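You operate a simulated robot arm through the tools that you are given. There is no shell and no other tool.

You are at the controls of a simulated robot arm. One attempt, no reset.

Task
Clamp the teal block and pin it: silver pin in hole D, black pin in hole R.
Fine: in the vise, clamped before pinning; leave the other blocks and pins. Set down upright: what you pick out.

The check looks at the end state, three seconds after you hand in, the way a careful person would. Anything else that was tipped, shoved, dropped, spilled or broken makes it a failure.

Robot
A 6-joint arm with a two-finger parallel gripper, fixed in place. Base frame: the origin is at the foot of the arm, x ahead of it, y to its left, z up; the work surface is at about z = 800. Readings come in mm, degrees, newtons and seconds.
With the tool pointing down near the work surface it reaches from about 240 to 640 mm from the base axis. Its first joint turns from -66.0 to 66.0 degrees. Payload 2.7 kg.
The TCP is the grasp point between the finger pads, 23 mm short of the fingertips. In the tool frame z runs along the fingers and y along their closing line. Largest opening 94 mm; finger width 38, thickness 10; the body of the gripper, 54 by 96 mm, starts 39 mm behind the TCP.
Orientation is that of the tool frame in the base frame, as a unit quaternion [x, y, z, w]. With the fingers straight down and closing along the base's y, the tool's x points along the base's -x, its y along +y and its z along -z.

Tools
- The arm moves only by the tool move_arm. Its argument "steps" is a list of rows, each an object (a shift or turn left out is 0, a gripper value left out holds the last) with "slide": the shift along the tool's x, y, z in units of 40 mm (1.0 is 40 mm), a list of three; "angular": the turn, a rotation vector about the tool's x, y, z in units of 4 degrees (1.0 is 4 degrees), a list of three; "hand": the finger opening in mm, from 0 to 94. In form: [{"slide": [dx, dy, dz], "angular": [rx, ry, rz], "hand": hand}, ...]. A call has 1 to 20 rows; each row shifts and turns the commanded pose from where the row before left it, along the tool's axes as they then stand. A call with a number of a shift or a turn outside -1 to 1 is refused whole. Each row takes 0.2 s and may step no farther than 50 mm and 8.6 degrees from the row before; otherwise, or with a gripper value out of range, the whole call is refused. A pose out of reach is approached as far as the arm can. The call stops where the force on the tool passes 90 N (or 10 N more than at its start, if that is more) or the arm is blocked; 0.2 s more then pass. The fingers move at their own pace (about 45 mm/s each) and stop on an object; they squeeze with about 37 N. The grip force told is the motor's: it shows also when the fingers shut on nothing. Time passes only in rows, and 0.2 s behind the last, so rows that do not move let the fingers close. The reply holds the time, the measured pose of the TCP, the force on the tool along the base axes, the opening and the grip force, in the units named above and with some noise, with the torque about the TCP (base axes, N m) and any sound that the robot's microphone picked up, and new pictures: "views" is both (left out), scene, wrist or none.
- Cameras (640 x 400 px; columns grow to the right, rows downward): "scene" is fixed at [72.2, -433.5, 1398.6]; the picture's right is [0.79, -0.61, 0.00], its down [-0.38, -0.50, -0.78] and it looks along [0.47, 0.62, -0.62] (base axes); focal length 368 px, centre (320, 200). "wrist" rides on the gripper at [86, 16, -74] in the tool frame; the picture's right is [-0.18, 0.98, 0.00], its down [-0.58, -0.11, -0.81] and it looks along [-0.79, -0.15, 0.59] (tool axes); focal length 243 px, centre (320, 200). There is no depth. A picture from a camera that has moved, and an enlarged one, comes with that camera's place and axes in the base frame and with its lens.
- close_up(camera, box): a new picture of the part [left, top, right, bottom] of that camera's present view, enlarged. No time passes.
- job_done(): hands the job in; it is judged then, once.

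Nothing tells you positions but the pictures and the camera data. Unless the task says otherwise, let go and move clear before handing in.

The tools are called after "Call:" by a JSON object that holds its "fn" and its "kwargs". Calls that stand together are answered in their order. move_arm: Moves the arm, as the interface text tells. Its arguments: {"type":"object","properties":{"steps":{"type":"array","items":{"type":"object","properties":{"slide":{"type":"array","items":{"type":"number"}},"angular":{"type":"array","items":{"type":"number"}},"hand":{"type":"number"}}}},"views":{"type":"string","enum":["both","scene","wrist","none"]}},"required":["steps"]} The other tools are called the same way: close_up (camera, box) takes an enlarged picture of a part of a camera's view; job_done () hands the job in.

At the start:

```text
time: 0.0
tcp_pos: [441.8, 29.7, 1081.6]
tool_rot: [0.001, 1.0, 0.0, 0.0]
ft_force: [-0.2, -0.9, -0.2]
wrist_torque: [-0.03, -0.02, 0.0]
width: 93.8
grip_force: 0.0
```

scene: 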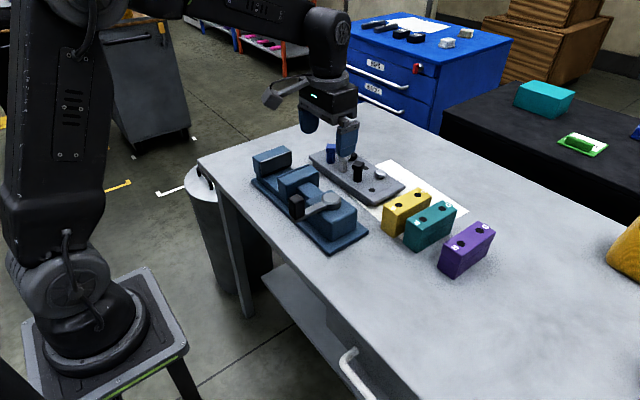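
wrist: 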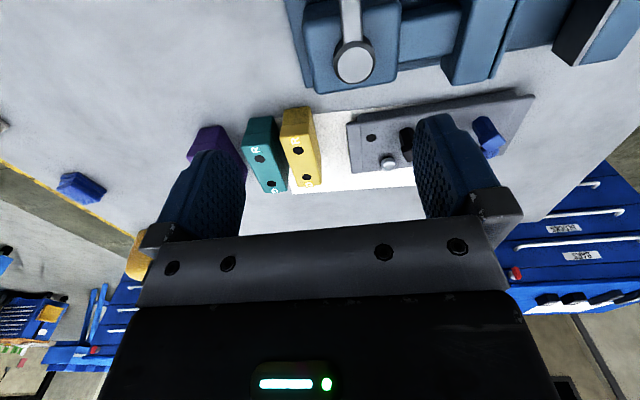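

I see a blue vise, a grey pin rack, and yellow, teal and purple blocks on the table. I will enlarge the views before moving.

Call:
{"fn": "close_up", "kwargs": {"camera": "scene", "box": [240, 130, 400, 260]}}

Call:
{"fn": "close_up", "kwargs": {"camera": "scene", "box": [370, 170, 510, 290]}}

Call:
{"fn": "close_up", "kwargs": {"camera": "wrist", "box": [180, 80, 400, 220]}}

Call:
{"fn": "close_up", "kwargs": {"camera": "wrist", "box": [280, 0, 640, 200]}}

```text
3.08 times, centred on (320, 195) of scene
camera zoom: at [72.2, -433.5, 1398.6], right [0.79, -0.61, 0.0], down [-0.38, -0.5, -0.78], along [0.47, 0.62, -0.62], focal length 1131 px, centre (320, 215)
```

zoom: 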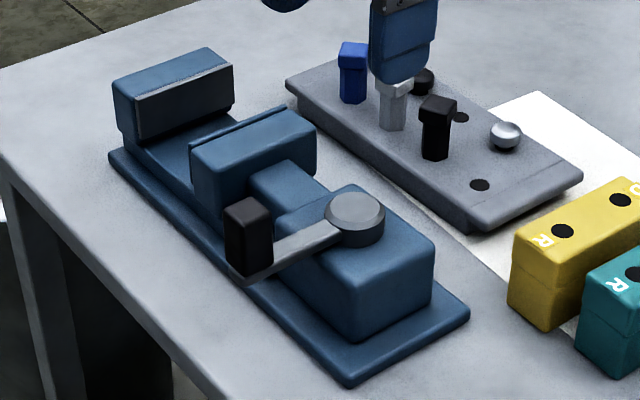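

```text
3.33 times, centred on (440, 230) of scene
camera zoom: at [72.2, -433.5, 1398.6], right [0.79, -0.61, 0.0], down [-0.38, -0.5, -0.78], along [0.47, 0.62, -0.62], focal length 1225 px, centre (-80, 100)
```

zoom: 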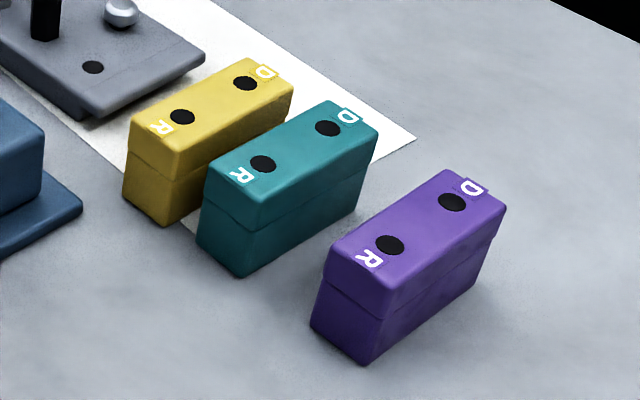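

```text
2.86 times, centred on (290, 150) of wrist
camera zoom: at [356.0, 46.2, 1155.6], right [0.18, 0.98, 0.0], down [0.58, -0.11, 0.81], along [0.79, -0.15, -0.59], focal length 693 px, centre (406, 343)
```

zoom: 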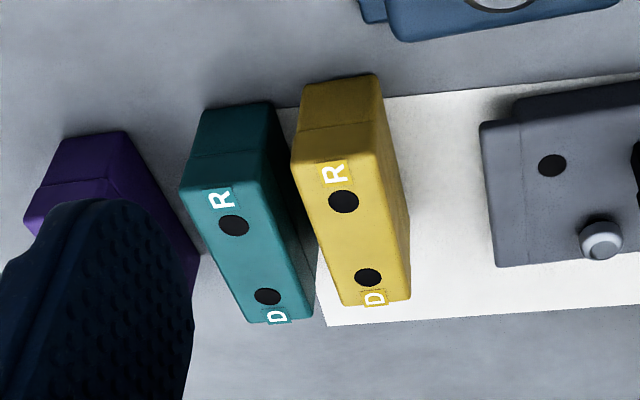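

```text
1.78 times, centred on (460, 100) of wrist
camera zoom: at [356.0, 46.2, 1155.6], right [0.18, 0.98, 0.0], down [0.58, -0.11, 0.81], along [0.79, -0.15, -0.59], focal length 431 px, centre (71, 378)
```

zoom: 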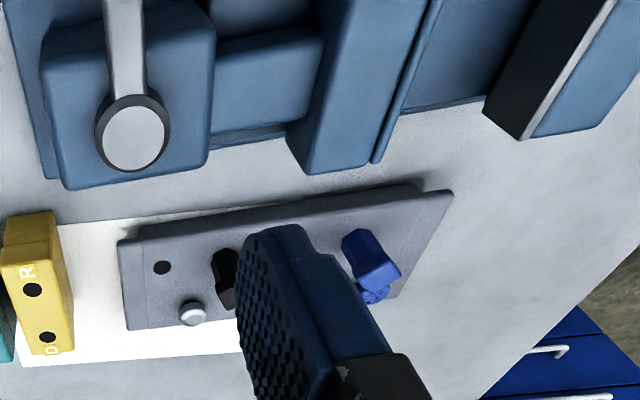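

The teal block seems to stand near (640, -100). I will pull the hand back toward the base with the fingers closed, to get a clear view of the rack and vise.

Call:
{"fn": "move_arm", "kwargs": {"steps": [{"slide": [1, 0, 0], "hand": 20}, {"slide": [1, 0, 0]}, {"slide": [0.8, 0, 0]}, {}, {}, {}]}}

```text
time: 1.4
tcp_pos: [330.9, 29.7, 1079.8]
tool_rot: [0.0, 1.0, 0.0, 0.0]
ft_force: [1.3, 0.3, -0.3]
wrist_torque: [0.01, 0.01, 0.02]
width: 20.0
grip_force: 0.1
camera wrist: at [244.5, 46.5, 1155.7], right [0.18, 0.98, 0.0], down [0.58, -0.11, 0.81], along [0.79, -0.15, -0.59], focal length 243 px, centre (320, 200)
```

scene: 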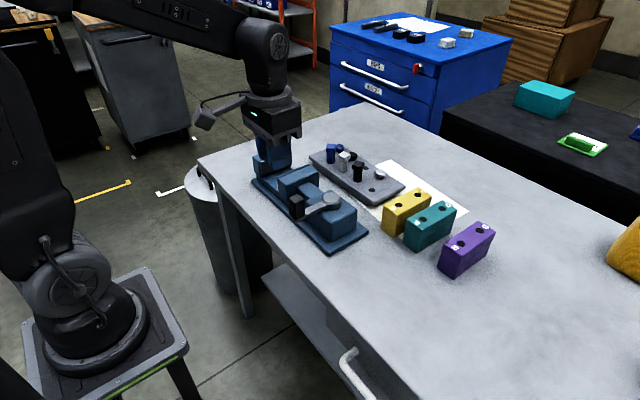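
wrist: 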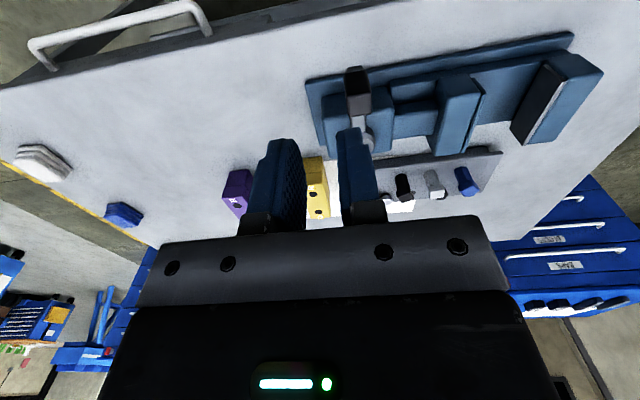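

Call:
{"fn": "close_up", "kwargs": {"camera": "scene", "box": [300, 130, 400, 205]}}

Call:
{"fn": "close_up", "kwargs": {"camera": "scene", "box": [240, 130, 380, 260]}}

Call:
{"fn": "close_up", "kwargs": {"camera": "wrist", "box": [300, 30, 620, 230]}}

```text
5.33 times, centred on (350, 168) of scene
camera zoom: at [72.2, -433.5, 1398.6], right [0.79, -0.61, 0.0], down [-0.38, -0.5, -0.78], along [0.47, 0.62, -0.62], focal length 1960 px, centre (160, 373)
```

zoom: 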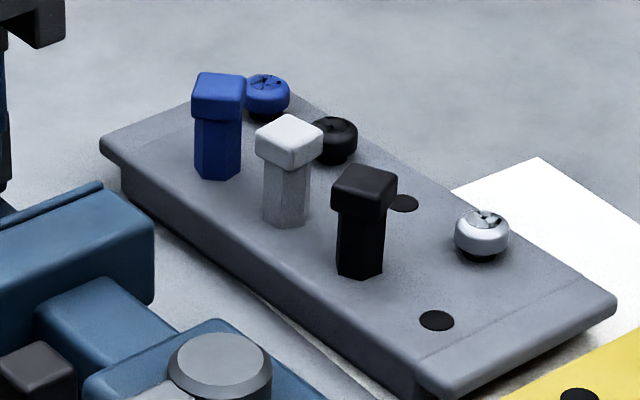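

```text
3.08 times, centred on (310, 195) of scene
camera zoom: at [72.2, -433.5, 1398.6], right [0.79, -0.61, 0.0], down [-0.38, -0.5, -0.78], along [0.47, 0.62, -0.62], focal length 1131 px, centre (351, 215)
```

zoom: 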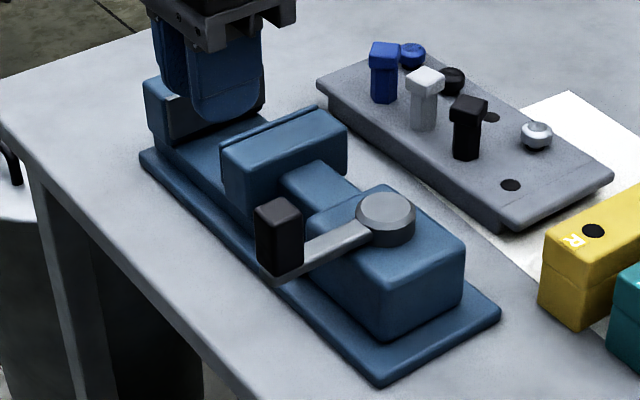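

```text
2.00 times, centred on (460, 130) of wrist
camera zoom: at [244.5, 46.5, 1155.7], right [0.18, 0.98, 0.0], down [0.58, -0.11, 0.81], along [0.79, -0.15, -0.59], focal length 485 px, centre (40, 340)
```

zoom: 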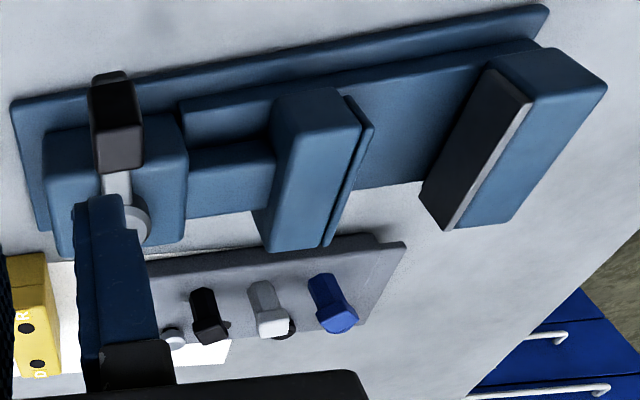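

The tall square-headed pins (blue, silver, black) are in the rack's front row, and low round-headed ones are in the back row. Before acting I want an accurate fix on the blocks, so I will bring the wrist camera over them.

Call:
{"fn": "move_arm", "kwargs": {"steps": [{"slide": [-0.96, -0.43, 0.1], "hand": 94}, {"slide": [-0.96, -0.43, 0.1]}, {"slide": [-0.96, -0.43, 0.1]}, {"slide": [-0.96, -0.43, 0.1]}, {"slide": [-0.96, -0.43, 0.1]}, {"slide": [-0.96, -0.43, 0.1]}, {"slide": [-0.96, -0.43, 0.1]}, {}, {}]}}

Call:
{"fn": "close_up", "kwargs": {"camera": "wrist", "box": [180, 0, 460, 175]}}

```text
time: 3.4
tcp_pos: [597.5, -89.6, 1053.4]
tool_rot: [0.0, 1.0, 0.0, -0.001]
ft_force: [0.7, 0.0, -0.4]
wrist_torque: [0.02, 0.03, -0.04]
width: 94.2
grip_force: 0.1
camera wrist: at [512.9, -74.4, 1127.9], right [0.18, 0.98, 0.0], down [0.58, -0.11, 0.81], along [0.79, -0.15, -0.59], focal length 243 px, centre (320, 200)
```

scene: 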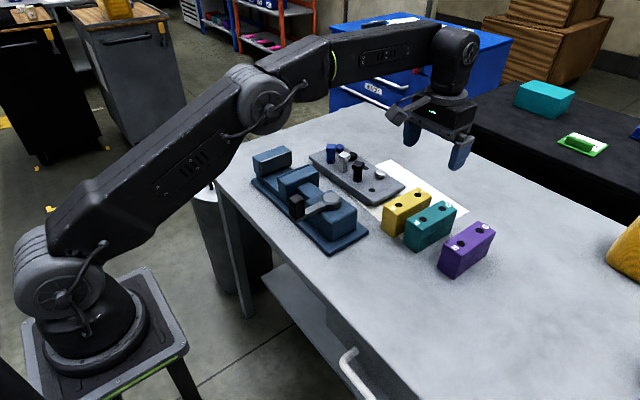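
wrist: 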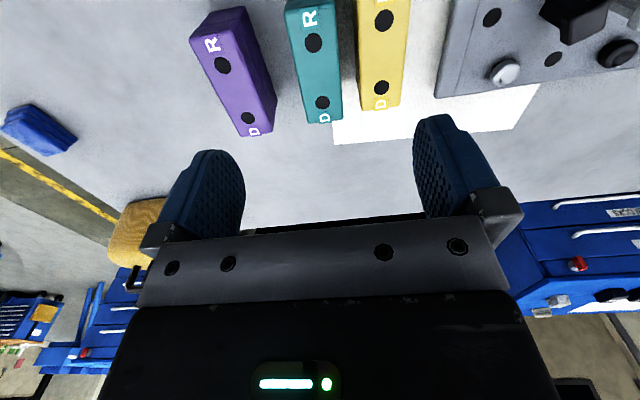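

```text
2.29 times, centred on (320, 88) of wrist
camera zoom: at [512.9, -74.4, 1127.9], right [0.18, 0.98, 0.0], down [0.58, -0.11, 0.81], along [0.79, -0.15, -0.59], focal length 555 px, centre (320, 457)
```

zoom: 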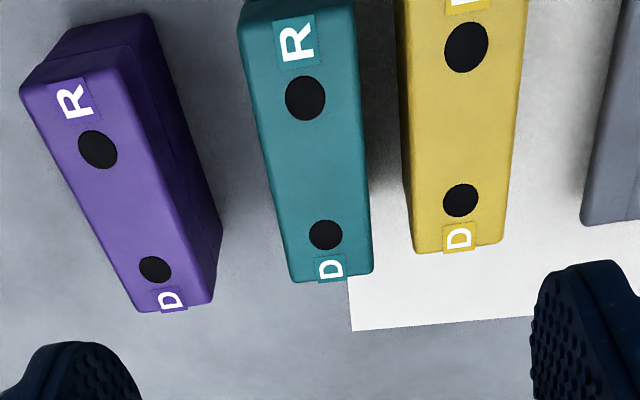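

The teal block's top is near z = 873, with R at about (607, -98) and D at (669, -100), and the block is about 45 mm wide. Next I will measure the vise opening from above.

Call:
{"fn": "move_arm", "kwargs": {"steps": [{"slide": [0.49, 1, 0]}, {"slide": [0.49, 1, 0]}, {"slide": [0.49, 1, 0]}, {"slide": [0.49, 1, 0]}, {"slide": [0.49, 1, 0]}, {"slide": [0.49, 1, 0]}, {"slide": [0.49, 1, 0]}, {"slide": [0.49, 1, 0]}, {}]}}

Call:
{"fn": "close_up", "kwargs": {"camera": "wrist", "box": [140, 0, 500, 225]}}

Call:
{"fn": "close_up", "kwargs": {"camera": "scene", "box": [240, 130, 380, 260]}}

```text
time: 5.4
tcp_pos: [441.3, 229.6, 1051.8]
tool_rot: [0.0, 1.0, 0.0, 0.0]
ft_force: [-0.3, 0.1, -0.6]
wrist_torque: [0.03, 0.02, 0.03]
width: 94.0
grip_force: 0.0
camera wrist: at [355.9, 245.6, 1127.4], right [0.18, 0.98, 0.0], down [0.58, -0.11, 0.81], along [0.79, -0.15, -0.59], focal length 243 px, centre (320, 200)
```

scene: 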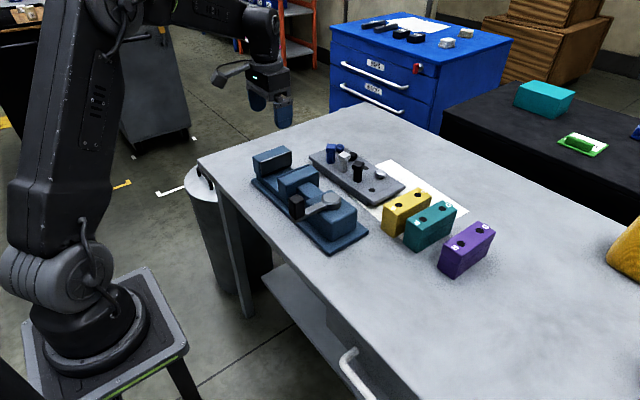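
wrist: 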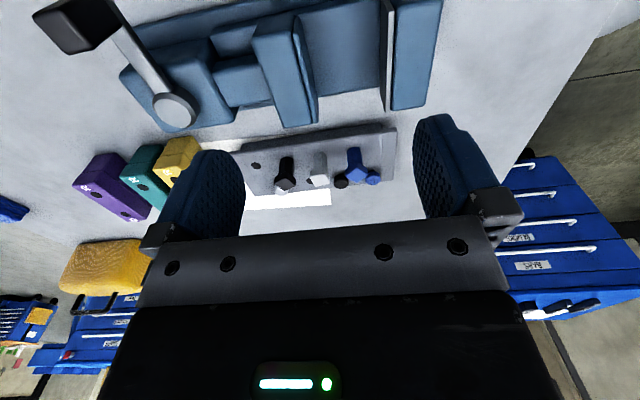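

```text
1.78 times, centred on (320, 112) of wrist
camera zoom: at [355.9, 245.6, 1127.4], right [0.18, 0.98, 0.0], down [0.58, -0.11, 0.81], along [0.79, -0.15, -0.59], focal length 431 px, centre (320, 356)
```

zoom: 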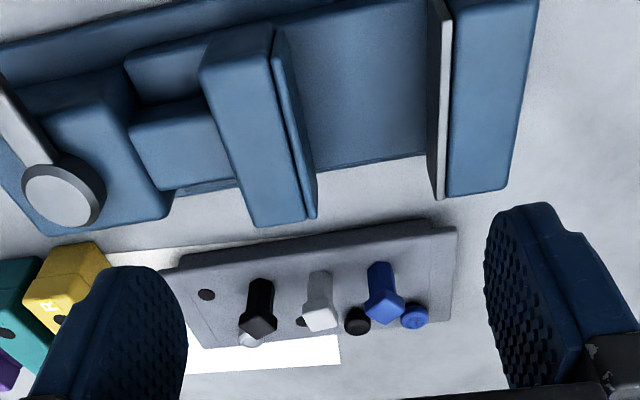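

```text
3.08 times, centred on (310, 195) of scene
camera zoom: at [72.2, -433.5, 1398.6], right [0.79, -0.61, 0.0], down [-0.38, -0.5, -0.78], along [0.47, 0.62, -0.62], focal length 1131 px, centre (351, 215)
```

zoom: 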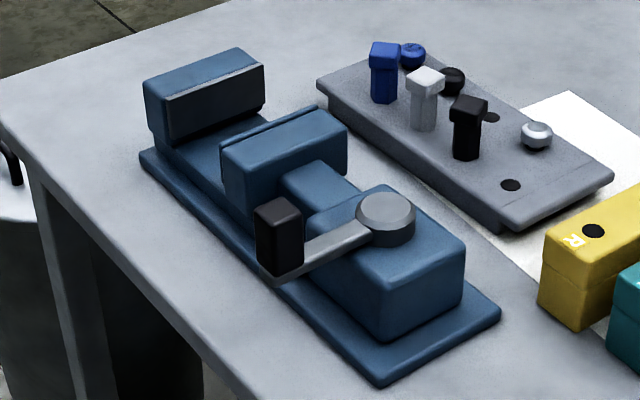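

The vise opening looks about 80 mm wide, with the fixed jaw face at y ≈ 290, the moving jaw at y ≈ 207, the centre at x ≈ 480 and the jaw tops near z = 886. Next I will look closely at the rack to tell the two kinds of pin apart.

Call:
{"fn": "move_arm", "kwargs": {"steps": [{"slide": [-0.93, -0.375, 0.39]}, {"slide": [-0.93, -0.375, 0.39]}, {"slide": [-0.93, -0.375, 0.39]}, {"slide": [-0.93, -0.375, 0.39]}, {}]}}

Call:
{"fn": "close_up", "kwargs": {"camera": "wrist", "box": [180, 40, 460, 215]}}

```text
time: 6.6
tcp_pos: [591.4, 169.5, 989.9]
tool_rot: [0.0, 1.0, 0.0, -0.001]
ft_force: [-0.9, 0.0, 0.0]
wrist_torque: [0.0, -0.03, -0.03]
width: 94.1
grip_force: 0.1
camera wrist: at [506.3, 185.8, 1064.3], right [0.18, 0.98, 0.0], down [0.58, -0.11, 0.81], along [0.79, -0.15, -0.59], focal length 243 px, centre (320, 200)
```

scene: 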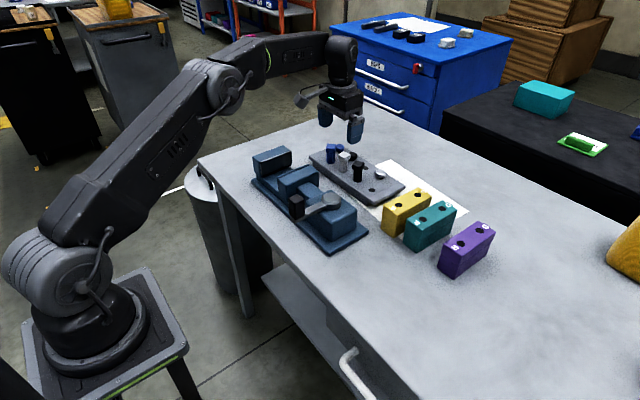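
wrist: 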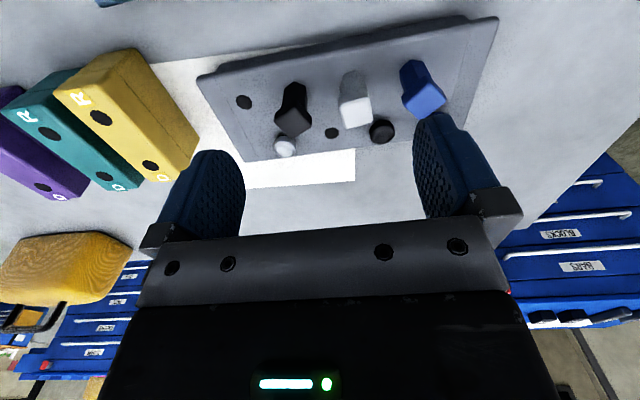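

```text
2.29 times, centred on (320, 128) of wrist
camera zoom: at [506.3, 185.8, 1064.3], right [0.18, 0.98, 0.0], down [0.58, -0.11, 0.81], along [0.79, -0.15, -0.59], focal length 555 px, centre (320, 366)
```

zoom: 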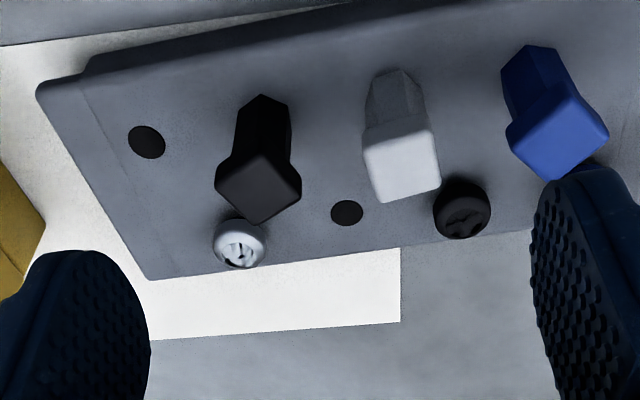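

Call:
{"fn": "close_up", "kwargs": {"camera": "wrist", "box": [260, 110, 410, 165]}}

Call:
{"fn": "close_up", "kwargs": {"camera": "scene", "box": [320, 135, 395, 185]}}

Call:
{"fn": "close_up", "kwargs": {"camera": "wrist", "box": [260, 60, 460, 140]}}

```text
4.27 times, centred on (335, 138) of wrist
camera zoom: at [506.3, 185.8, 1064.3], right [0.18, 0.98, 0.0], down [0.58, -0.11, 0.81], along [0.79, -0.15, -0.59], focal length 1035 px, centre (256, 467)
```

zoom: 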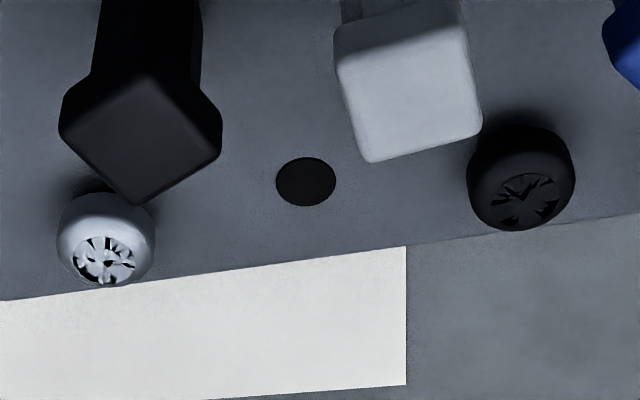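

```text
8.00 times, centred on (358, 160) of scene
camera zoom: at [72.2, -433.5, 1398.6], right [0.79, -0.61, 0.0], down [-0.38, -0.5, -0.78], along [0.47, 0.62, -0.62], focal length 2940 px, centre (20, 520)
```

zoom: 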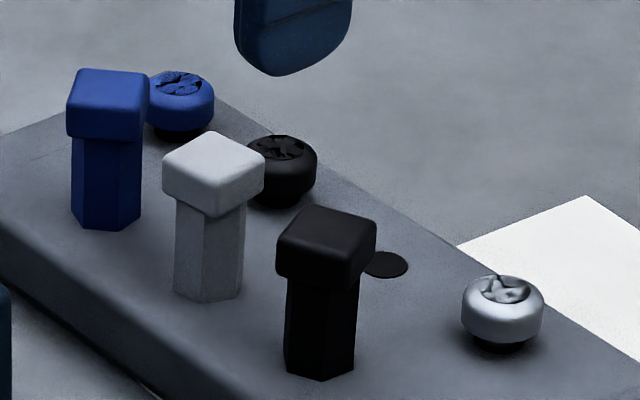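

```text
3.20 times, centred on (360, 100) of wrist
camera zoom: at [506.3, 185.8, 1064.3], right [0.18, 0.98, 0.0], down [0.58, -0.11, 0.81], along [0.79, -0.15, -0.59], focal length 776 px, centre (192, 520)
```

zoom: 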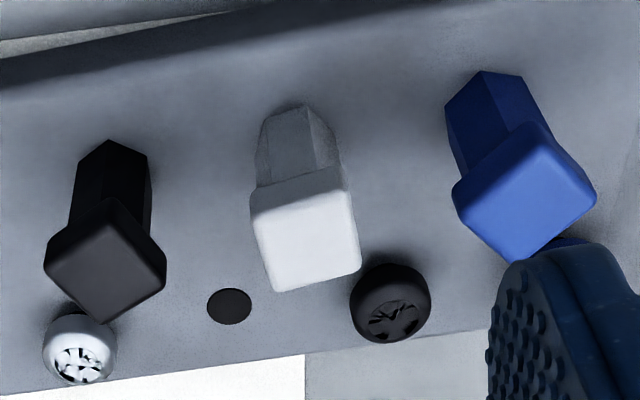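

I take the tall square-headed silver (630, 194) and black (627, 140) pins as the ones to use. The round-headed ones sit out of reach and will stay put. Now I will move above the teal block with a narrowed opening.

Call:
{"fn": "move_arm", "kwargs": {"steps": [{"slide": [-0.11, -0.955, 0], "hand": 54}, {"slide": [-0.11, -0.955, 0]}, {"slide": [-0.11, -0.955, 0]}, {"slide": [-0.11, -0.955, 0]}, {"slide": [-0.11, -0.955, 0]}, {"slide": [-0.11, -0.955, 0]}, {"slide": [-0.11, -0.955, 0], "angular": [0, 0, 0.7]}, {}, {}]}}

Call:
{"fn": "close_up", "kwargs": {"camera": "wrist", "box": [200, 0, 480, 175]}}

Call:
{"fn": "close_up", "kwargs": {"camera": "scene", "box": [370, 120, 510, 290]}}

```text
time: 8.6
tcp_pos: [621.2, -97.7, 990.9]
tool_rot: [0.024, 1.0, -0.001, 0.0]
ft_force: [0.2, 0.0, 0.7]
wrist_torque: [0.03, -0.04, -0.01]
width: 53.8
grip_force: 0.1
camera wrist: at [536.2, -77.1, 1065.2], right [0.23, 0.97, 0.0], down [0.58, -0.14, 0.81], along [0.78, -0.19, -0.59], focal length 243 px, centre (320, 200)
```

scene: 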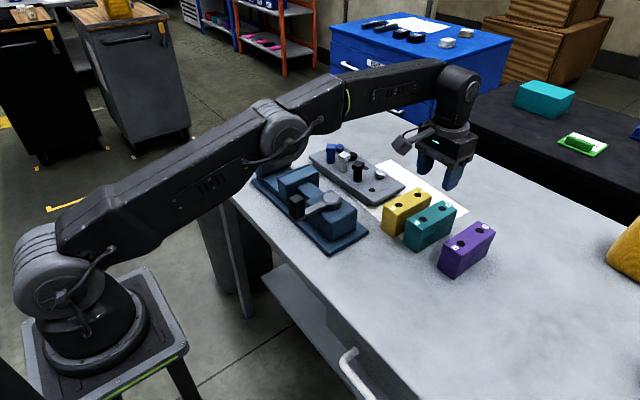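
wrist: 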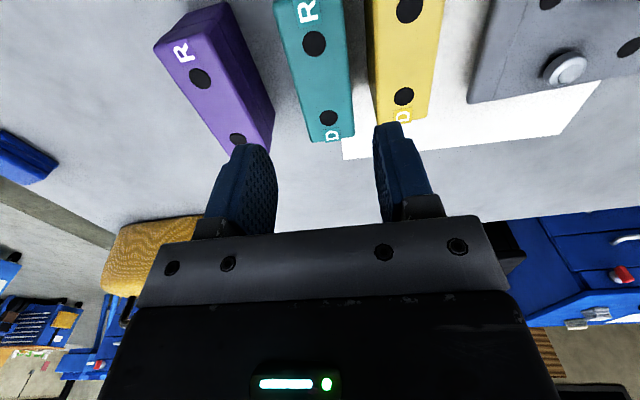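

```text
2.29 times, centred on (340, 88) of wrist
camera zoom: at [536.2, -77.1, 1065.2], right [0.23, 0.97, 0.0], down [0.58, -0.14, 0.81], along [0.78, -0.19, -0.59], focal length 555 px, centre (274, 457)
```

zoom: 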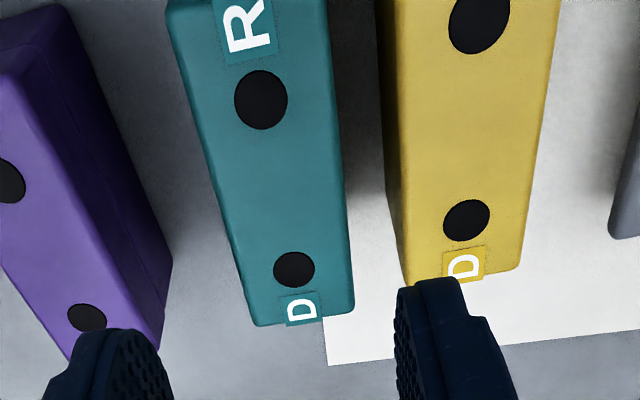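

```text
2.35 times, centred on (440, 205) of scene
camera zoom: at [72.2, -433.5, 1398.6], right [0.79, -0.61, 0.0], down [-0.38, -0.5, -0.78], along [0.47, 0.62, -0.62], focal length 865 px, centre (38, 188)
```

zoom: 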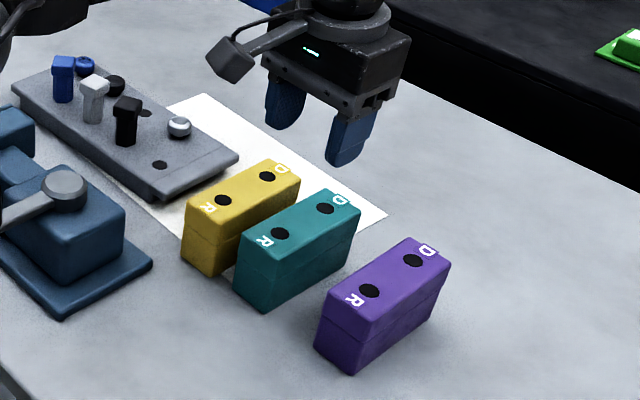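

I am well aligned with the teal block, but the gap to yellow is only about 14–17 mm. I will shift toward the D end, where the gap is wider, and drop to just above the block tops to check reach and clearance.

Call:
{"fn": "move_arm", "kwargs": {"steps": [{"slide": [-0.5, -0.0375, 0], "hand": 51}, {"slide": [0, 0, 0.8]}, {"slide": [0, 0, 0.8]}, {"slide": [0, 0, 0.6]}, {}, {}]}}

Call:
{"fn": "close_up", "kwargs": {"camera": "wrist", "box": [180, 60, 500, 260]}}

Call:
{"fn": "close_up", "kwargs": {"camera": "scene", "box": [380, 150, 500, 260]}}

```text
time: 10.0
tcp_pos: [626.2, -99.6, 899.5]
tool_rot: [0.024, 1.0, 0.0, 0.001]
ft_force: [0.8, -0.2, 0.3]
wrist_torque: [0.01, -0.02, 0.01]
width: 50.9
grip_force: 0.0
out of reach, approached as far as the arm can: row 1
camera wrist: at [541.4, -78.8, 974.7], right [0.23, 0.97, 0.0], down [0.58, -0.14, 0.81], along [0.78, -0.19, -0.59], focal length 243 px, centre (320, 200)
```

scene: 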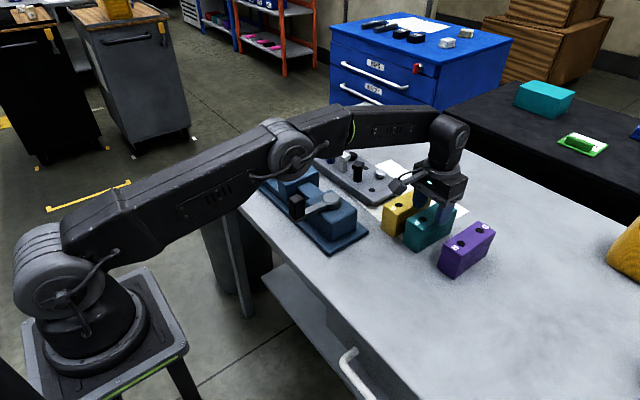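
wrist: 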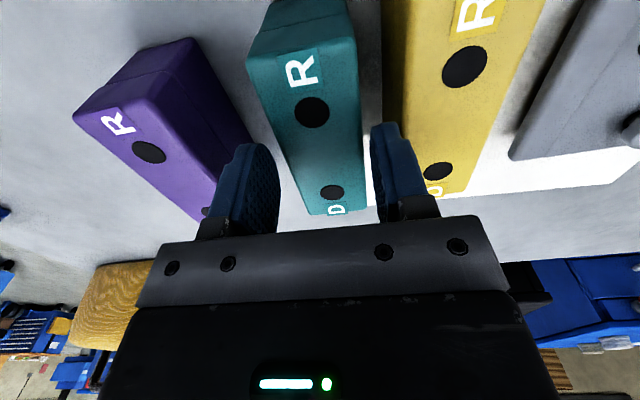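

```text
2.00 times, centred on (340, 160) of wrist
camera zoom: at [541.4, -78.8, 974.7], right [0.23, 0.97, 0.0], down [0.58, -0.14, 0.81], along [0.78, -0.19, -0.59], focal length 485 px, centre (280, 280)
```

zoom: 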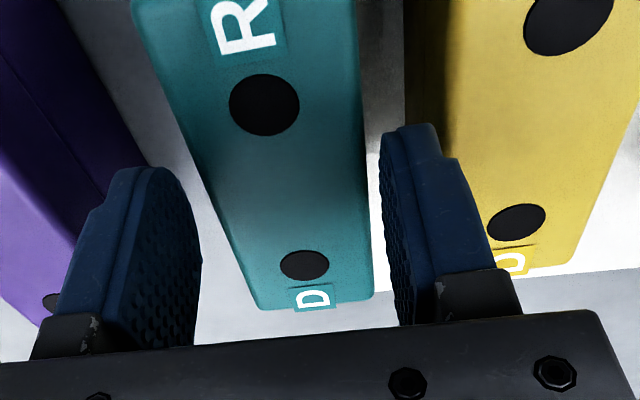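

```text
3.64 times, centred on (440, 205) of scene
camera zoom: at [72.2, -433.5, 1398.6], right [0.79, -0.61, 0.0], down [-0.38, -0.5, -0.78], along [0.47, 0.62, -0.62], focal length 1336 px, centre (-116, 182)
```

zoom: 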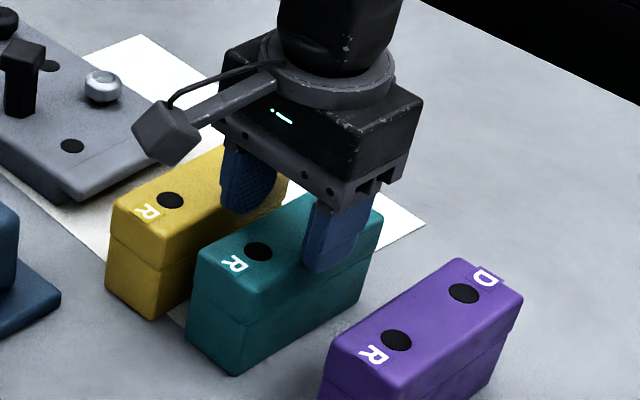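

The fingers straddle the teal block with a few millimetres free on each side, and the gap to yellow is nearer 19 mm. I will descend slowly and stop before gripping.

Call:
{"fn": "move_arm", "kwargs": {"steps": [{"slide": [0, 0.012, 0.25]}, {"slide": [0, 0, 0.25]}, {"slide": [0, 0, 0.25]}, {"slide": [0, 0, 0.2]}, {}]}}

Call:
{"fn": "close_up", "kwargs": {"camera": "scene", "box": [380, 150, 500, 260]}}

```text
time: 11.2
tcp_pos: [625.8, -98.2, 862.1]
tool_rot: [0.024, 1.0, 0.0, 0.0]
ft_force: [0.0, -0.3, -0.1]
wrist_torque: [-0.03, -0.01, 0.02]
width: 51.0
grip_force: 0.1
camera wrist: at [541.6, -78.2, 936.4], right [0.23, 0.97, 0.0], down [0.57, -0.14, 0.81], along [0.78, -0.19, -0.59], focal length 243 px, centre (320, 200)
```

scene: 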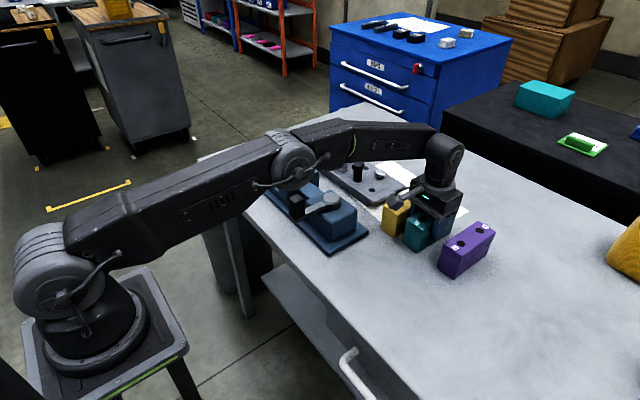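
wrist: 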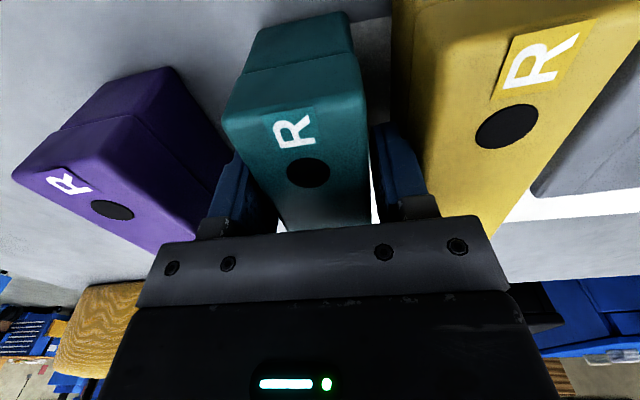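

```text
3.64 times, centred on (440, 205) of scene
camera zoom: at [72.2, -433.5, 1398.6], right [0.79, -0.61, 0.0], down [-0.38, -0.5, -0.78], along [0.47, 0.62, -0.62], focal length 1336 px, centre (-116, 182)
```

zoom: 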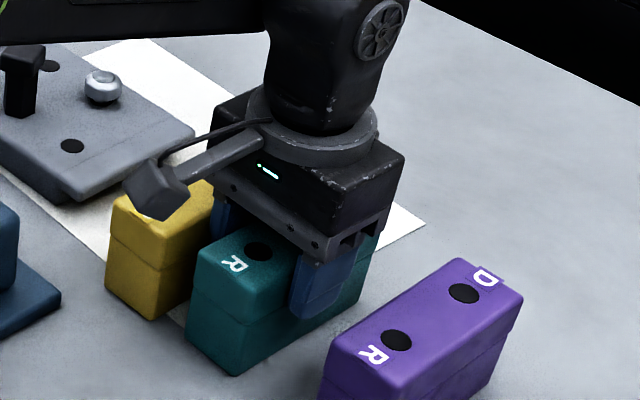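

There was no contact on the way down and the fingers are beside the block. I will close on it now, then lift a little to check the weight.

Call:
{"fn": "move_arm", "kwargs": {"steps": [{"hand": 30}, {}, {}, {}], "views": "none"}}

Call:
{"fn": "move_arm", "kwargs": {"steps": [{"slide": [0, 0, -0.2]}, {"slide": [0, 0, -0.4]}, {"slide": [0, 0, -0.6]}, {}]}}

```text
time: 12.2
tcp_pos: [624.5, -98.1, 861.6]
tool_rot: [0.024, 1.0, 0.0, 0.001]
ft_force: [0.6, -1.6, -0.2]
wrist_torque: [-0.1, 0.08, 0.1]
width: 45.8
grip_force: 37.1
```

```text
time: 13.2
tcp_pos: [627.9, -98.5, 909.9]
tool_rot: [0.024, 1.0, 0.0, 0.0]
ft_force: [-0.3, 0.4, 0.1]
wrist_torque: [0.01, -0.03, -0.01]
width: 30.2
grip_force: 0.0
camera wrist: at [542.0, -78.2, 984.9], right [0.23, 0.97, 0.0], down [0.58, -0.14, 0.81], along [0.78, -0.19, -0.59], focal length 243 px, centre (320, 200)
```

scene: 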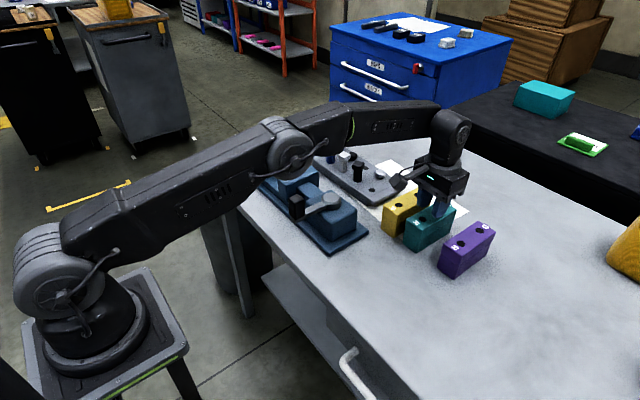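
wrist: 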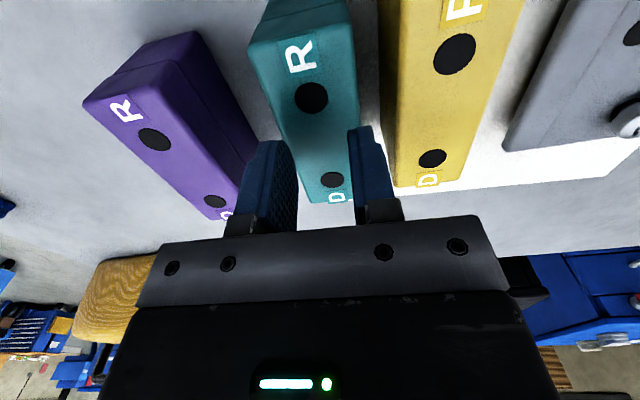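

The block slipped and stayed standing, so the grip was too shallow or the lift too quick. I will reopen, go deeper this time, and lift much more slowly while watching the force.

Call:
{"fn": "move_arm", "kwargs": {"steps": [{"hand": 52}, {"slide": [0, 0.012, 0]}, {"slide": [0, 0, 0.25]}, {"slide": [0, 0, 0.25]}, {"slide": [0, 0, 0.25]}, {"slide": [0, 0, 0.25]}, {"slide": [0, 0, 0.25]}, {"slide": [0, 0, 0.25]}, {"slide": [0, 0, 0.08]}, {}]}}

Call:
{"fn": "close_up", "kwargs": {"camera": "scene", "box": [380, 150, 500, 260]}}

```text
time: 15.4
tcp_pos: [626.4, -98.2, 846.0]
tool_rot: [0.024, 1.0, 0.0, -0.001]
ft_force: [0.3, 0.5, -0.7]
wrist_torque: [-0.02, 0.03, -0.02]
width: 52.1
grip_force: 0.0
camera wrist: at [541.7, -78.0, 921.2], right [0.23, 0.97, 0.0], down [0.57, -0.14, 0.81], along [0.78, -0.19, -0.59], focal length 243 px, centre (320, 200)
```

scene: 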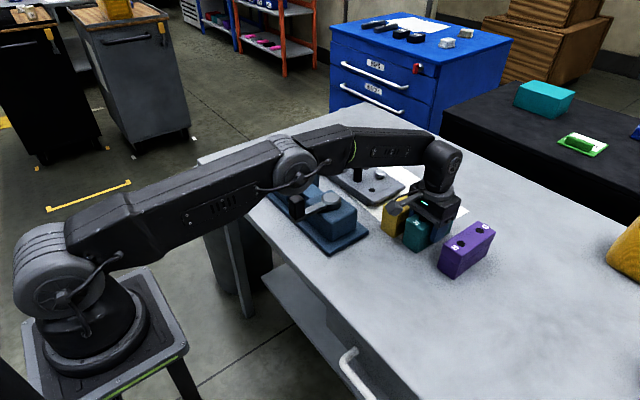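
wrist: 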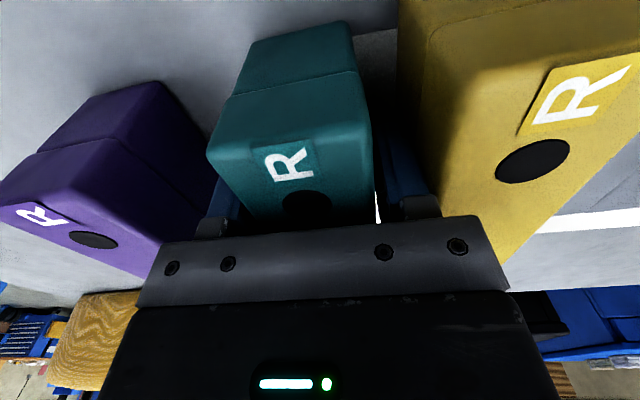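

```text
3.64 times, centred on (440, 205) of scene
camera zoom: at [72.2, -433.5, 1398.6], right [0.79, -0.61, 0.0], down [-0.38, -0.5, -0.78], along [0.47, 0.62, -0.62], focal length 1336 px, centre (-116, 182)
```

zoom: 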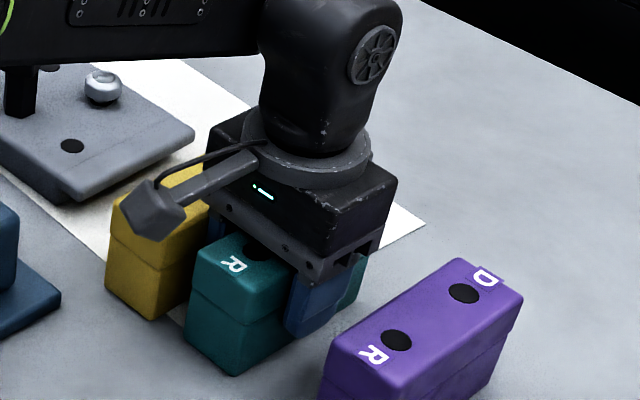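

Call:
{"fn": "move_arm", "kwargs": {"steps": [{"hand": 0}, {}, {}, {}], "views": "none"}}

Call:
{"fn": "move_arm", "kwargs": {"steps": [{"slide": [0, 0, -0.03]}, {"slide": [0, 0, -0.03]}, {"slide": [0, 0, -0.04]}, {}], "views": "wrist"}}

```text
time: 16.4
tcp_pos: [627.0, -98.3, 847.1]
tool_rot: [0.024, 1.0, 0.0, 0.0]
ft_force: [0.8, 0.7, 0.4]
wrist_torque: [0.0, -0.08, -0.03]
width: 45.8
grip_force: 36.9
```

```text
time: 17.4
tcp_pos: [626.0, -96.9, 849.6]
tool_rot: [0.024, 1.0, 0.0, -0.001]
ft_force: [0.2, -0.1, -3.3]
wrist_torque: [0.0, 0.04, 0.01]
width: 45.8
grip_force: 37.4
camera wrist: at [541.4, -77.7, 925.0], right [0.23, 0.97, 0.0], down [0.58, -0.14, 0.81], along [0.78, -0.19, -0.59], focal length 243 px, centre (320, 200)
```

wrist: 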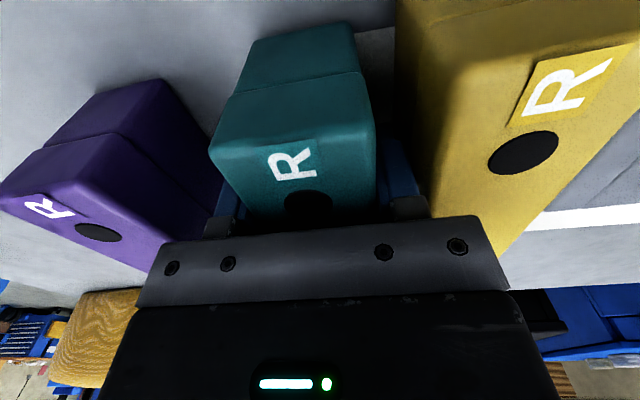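

The grip is holding and there is now a 3 N load on the tool. I will keep lifting gently.

Call:
{"fn": "move_arm", "kwargs": {"steps": [{"slide": [0, 0, -0.05]}, {"slide": [0, 0, -0.08]}, {"slide": [0, 0, -0.1]}, {"slide": [0, 0, -0.12]}, {"slide": [0, 0, -0.15]}, {}]}}

```text
time: 18.8
tcp_pos: [625.6, -97.2, 869.5]
tool_rot: [0.025, 1.0, 0.0, -0.001]
ft_force: [-0.1, 0.3, -3.8]
wrist_torque: [0.0, 0.06, 0.01]
width: 45.8
grip_force: 36.9
camera wrist: at [541.4, -77.7, 945.5], right [0.23, 0.97, 0.0], down [0.58, -0.14, 0.81], along [0.78, -0.19, -0.59], focal length 243 px, centre (320, 200)
```

scene: 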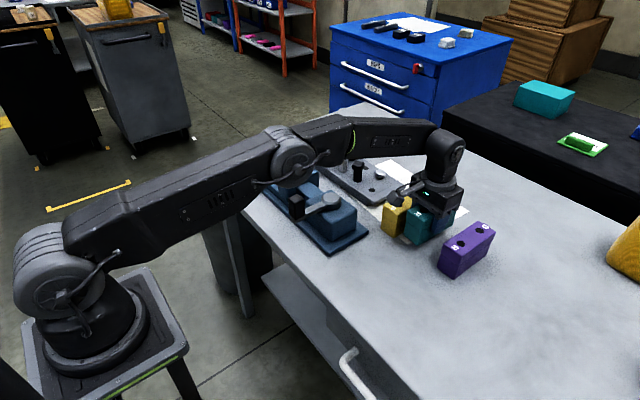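
wrist: 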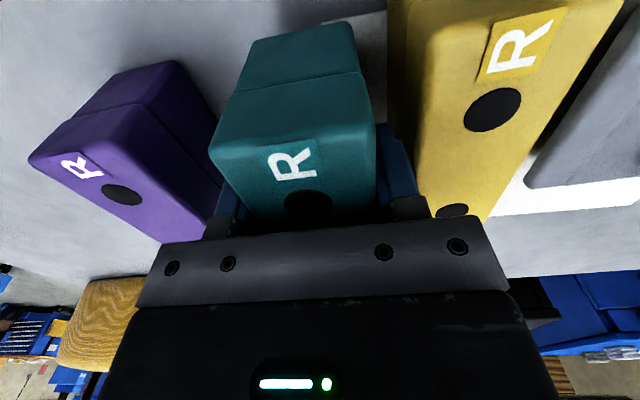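

The block is secure, with a load of about 4 N. I will raise it gently above the vise handle and square the yaw.

Call:
{"fn": "move_arm", "kwargs": {"steps": [{"slide": [0, 0, -0.2]}, {"slide": [0, 0, -0.3]}, {"slide": [0, 0, -0.35]}, {"slide": [0, 0, -0.4]}, {"slide": [0, 0, -0.4]}, {"slide": [0, 0, -0.4]}, {"slide": [0, 0, -0.4]}, {"slide": [0, 0, -0.4]}, {"slide": [0, 0, -0.35], "angular": [0, 0, -0.3]}, {"slide": [0, 0, -0.3], "angular": [0, 0, -0.4]}, {}], "views": "wrist"}}

Call:
{"fn": "move_arm", "kwargs": {"steps": [{"slide": [0.1, 0.2, 0]}, {"slide": [0.15, 0.35, 0]}, {"slide": [0.21, 0.46, 0]}, {"slide": [0.21, 0.46, 0]}, {"slide": [0.21, 0.46, 0]}, {"slide": [0.21, 0.46, 0]}, {"slide": [0.21, 0.46, 0]}, {"slide": [0.21, 0.46, 0]}, {"slide": [0.21, 0.46, 0]}, {"slide": [0.21, 0.46, 0]}, {"slide": [0.21, 0.46, 0]}, {"slide": [0.21, 0.46, 0]}, {"slide": [0.21, 0.46, 0]}, {"slide": [0.21, 0.46, 0]}, {"slide": [0.21, 0.46, 0]}, {"slide": [0.21, 0.46, 0]}, {"slide": [0.21, 0.46, 0]}, {"slide": [0.21, 0.46, 0]}, {"slide": [0.21, 0.46, 0]}, {}]}}

```text
time: 21.2
tcp_pos: [622.2, -98.1, 1009.5]
tool_rot: [0.0, 1.0, 0.0, 0.001]
ft_force: [-0.4, -0.1, -3.9]
wrist_torque: [0.0, 0.03, 0.0]
width: 45.9
grip_force: 37.3
out of reach, approached as far as the arm can: row 10
camera wrist: at [537.2, -81.3, 1085.0], right [0.18, 0.98, 0.0], down [0.58, -0.11, 0.81], along [0.79, -0.15, -0.59], focal length 243 px, centre (320, 200)
```

wrist: 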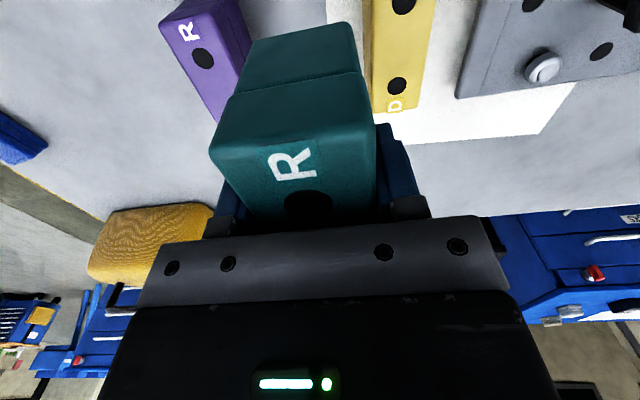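

```text
time: 25.4
tcp_pos: [469.9, 238.8, 1009.8]
tool_rot: [0.0, 1.0, 0.0, 0.0]
ft_force: [-0.3, 0.1, -3.5]
wrist_torque: [0.01, 0.04, 0.01]
width: 45.9
grip_force: 37.0
camera wrist: at [384.5, 254.0, 1085.0], right [0.18, 0.98, 0.0], down [0.58, -0.11, 0.81], along [0.79, -0.15, -0.59], focal length 243 px, centre (320, 200)
```

scene: 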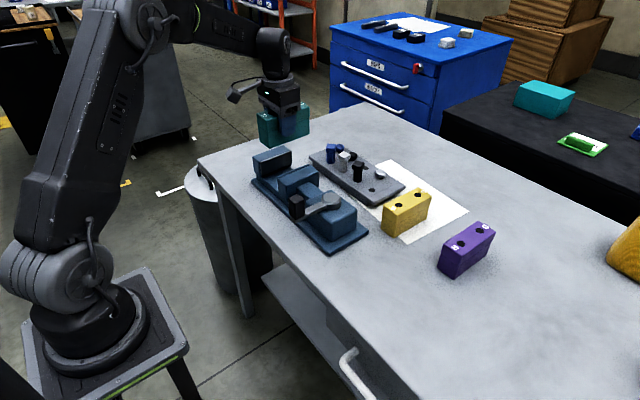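
wrist: 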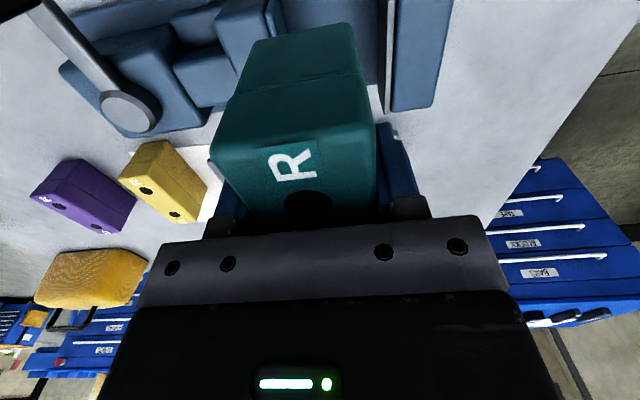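

Call:
{"fn": "close_up", "kwargs": {"camera": "wrist", "box": [170, 0, 490, 200]}}

Call:
{"fn": "close_up", "kwargs": {"camera": "scene", "box": [220, 90, 360, 260]}}

```text
2.00 times, centred on (330, 100) of wrist
camera zoom: at [384.5, 254.0, 1085.0], right [0.18, 0.98, 0.0], down [0.58, -0.11, 0.81], along [0.79, -0.15, -0.59], focal length 485 px, centre (300, 400)
```

zoom: 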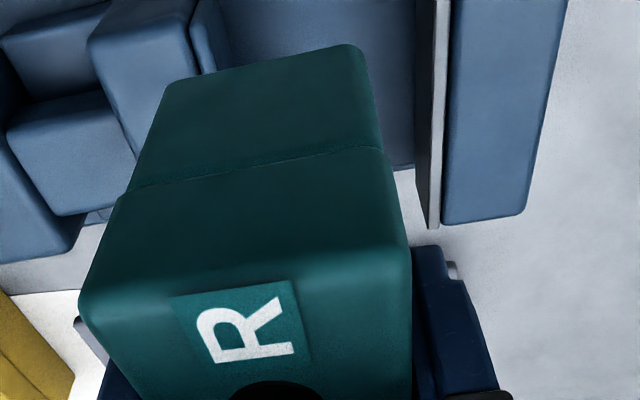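

```text
2.35 times, centred on (290, 175) of scene
camera zoom: at [72.3, -433.5, 1398.6], right [0.79, -0.61, 0.0], down [-0.38, -0.5, -0.78], along [0.47, 0.62, -0.62], focal length 865 px, centre (391, 259)
```

zoom: 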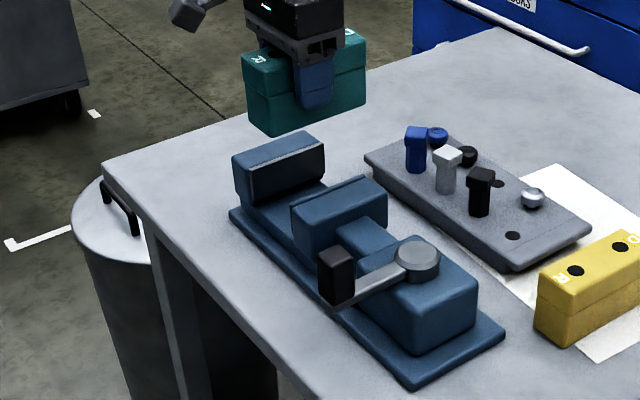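

The fixed jaw face is at y ≈ 289 and the moving jaw at y ≈ 211, so mid-gap is y ≈ 250, and the bed looks like z ≈ 841. I will centre the block over the gap and lower it part way.

Call:
{"fn": "move_arm", "kwargs": {"steps": [{"slide": [0, 0.15, 0]}, {"slide": [0, 0.14, 0]}, {"slide": [0, 0, 0.2]}, {"slide": [0, 0, 0.4]}, {"slide": [0, 0, 0.4]}, {"slide": [0, 0, 0.4]}, {"slide": [0, 0, 0.4]}, {"slide": [0, 0, 0.3]}, {"slide": [0, 0, 0.2]}, {}]}}

Call:
{"fn": "close_up", "kwargs": {"camera": "wrist", "box": [170, 0, 490, 200]}}

Call:
{"fn": "close_up", "kwargs": {"camera": "scene", "box": [230, 110, 350, 240]}}

```text
time: 27.6
tcp_pos: [468.5, 248.5, 917.9]
tool_rot: [-0.001, 1.0, -0.001, 0.0]
ft_force: [0.8, 0.3, -5.0]
wrist_torque: [-0.01, 0.01, 0.02]
width: 45.8
grip_force: 37.0
camera wrist: at [384.1, 265.1, 992.5], right [0.18, 0.98, 0.0], down [0.58, -0.11, 0.81], along [0.79, -0.15, -0.59], focal length 243 px, centre (320, 200)
```

scene: 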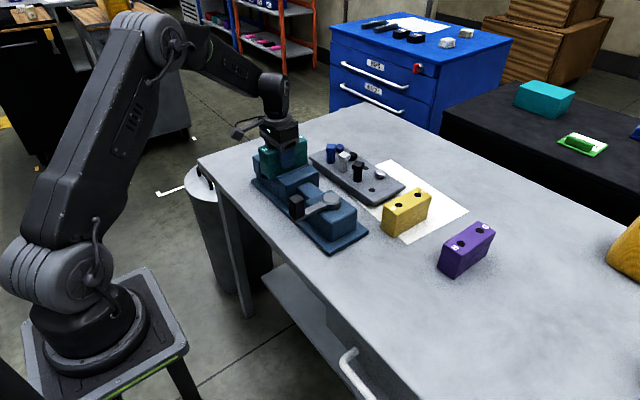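
wrist: 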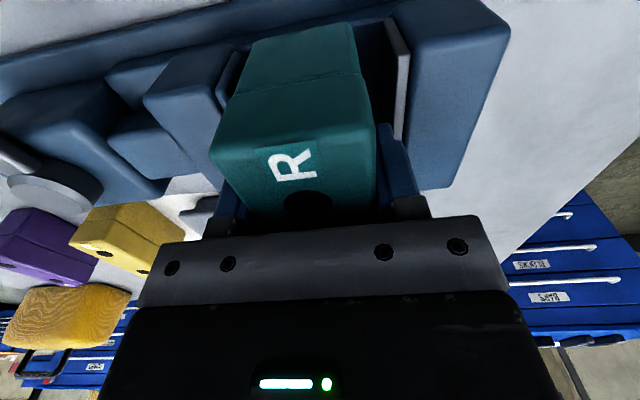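

```text
2.00 times, centred on (330, 100) of wrist
camera zoom: at [384.1, 265.1, 992.5], right [0.18, 0.98, 0.0], down [0.58, -0.11, 0.81], along [0.79, -0.15, -0.59], focal length 485 px, centre (300, 400)
```

zoom: 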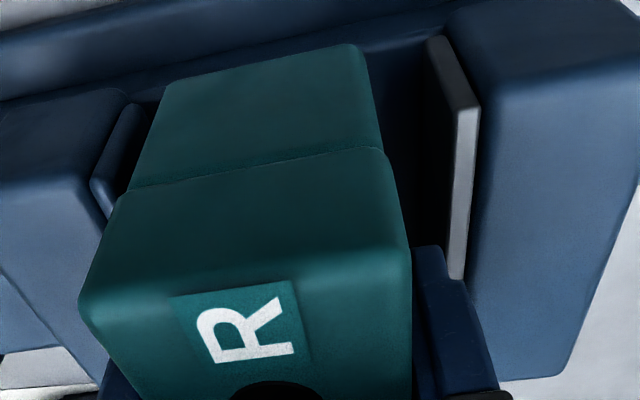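

```text
3.08 times, centred on (290, 175) of scene
camera zoom: at [72.3, -433.5, 1398.6], right [0.79, -0.61, 0.0], down [-0.38, -0.5, -0.78], along [0.47, 0.62, -0.62], focal length 1131 px, centre (412, 277)
```

zoom: 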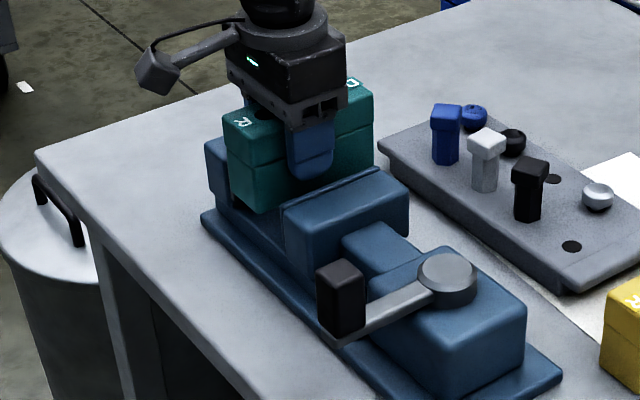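

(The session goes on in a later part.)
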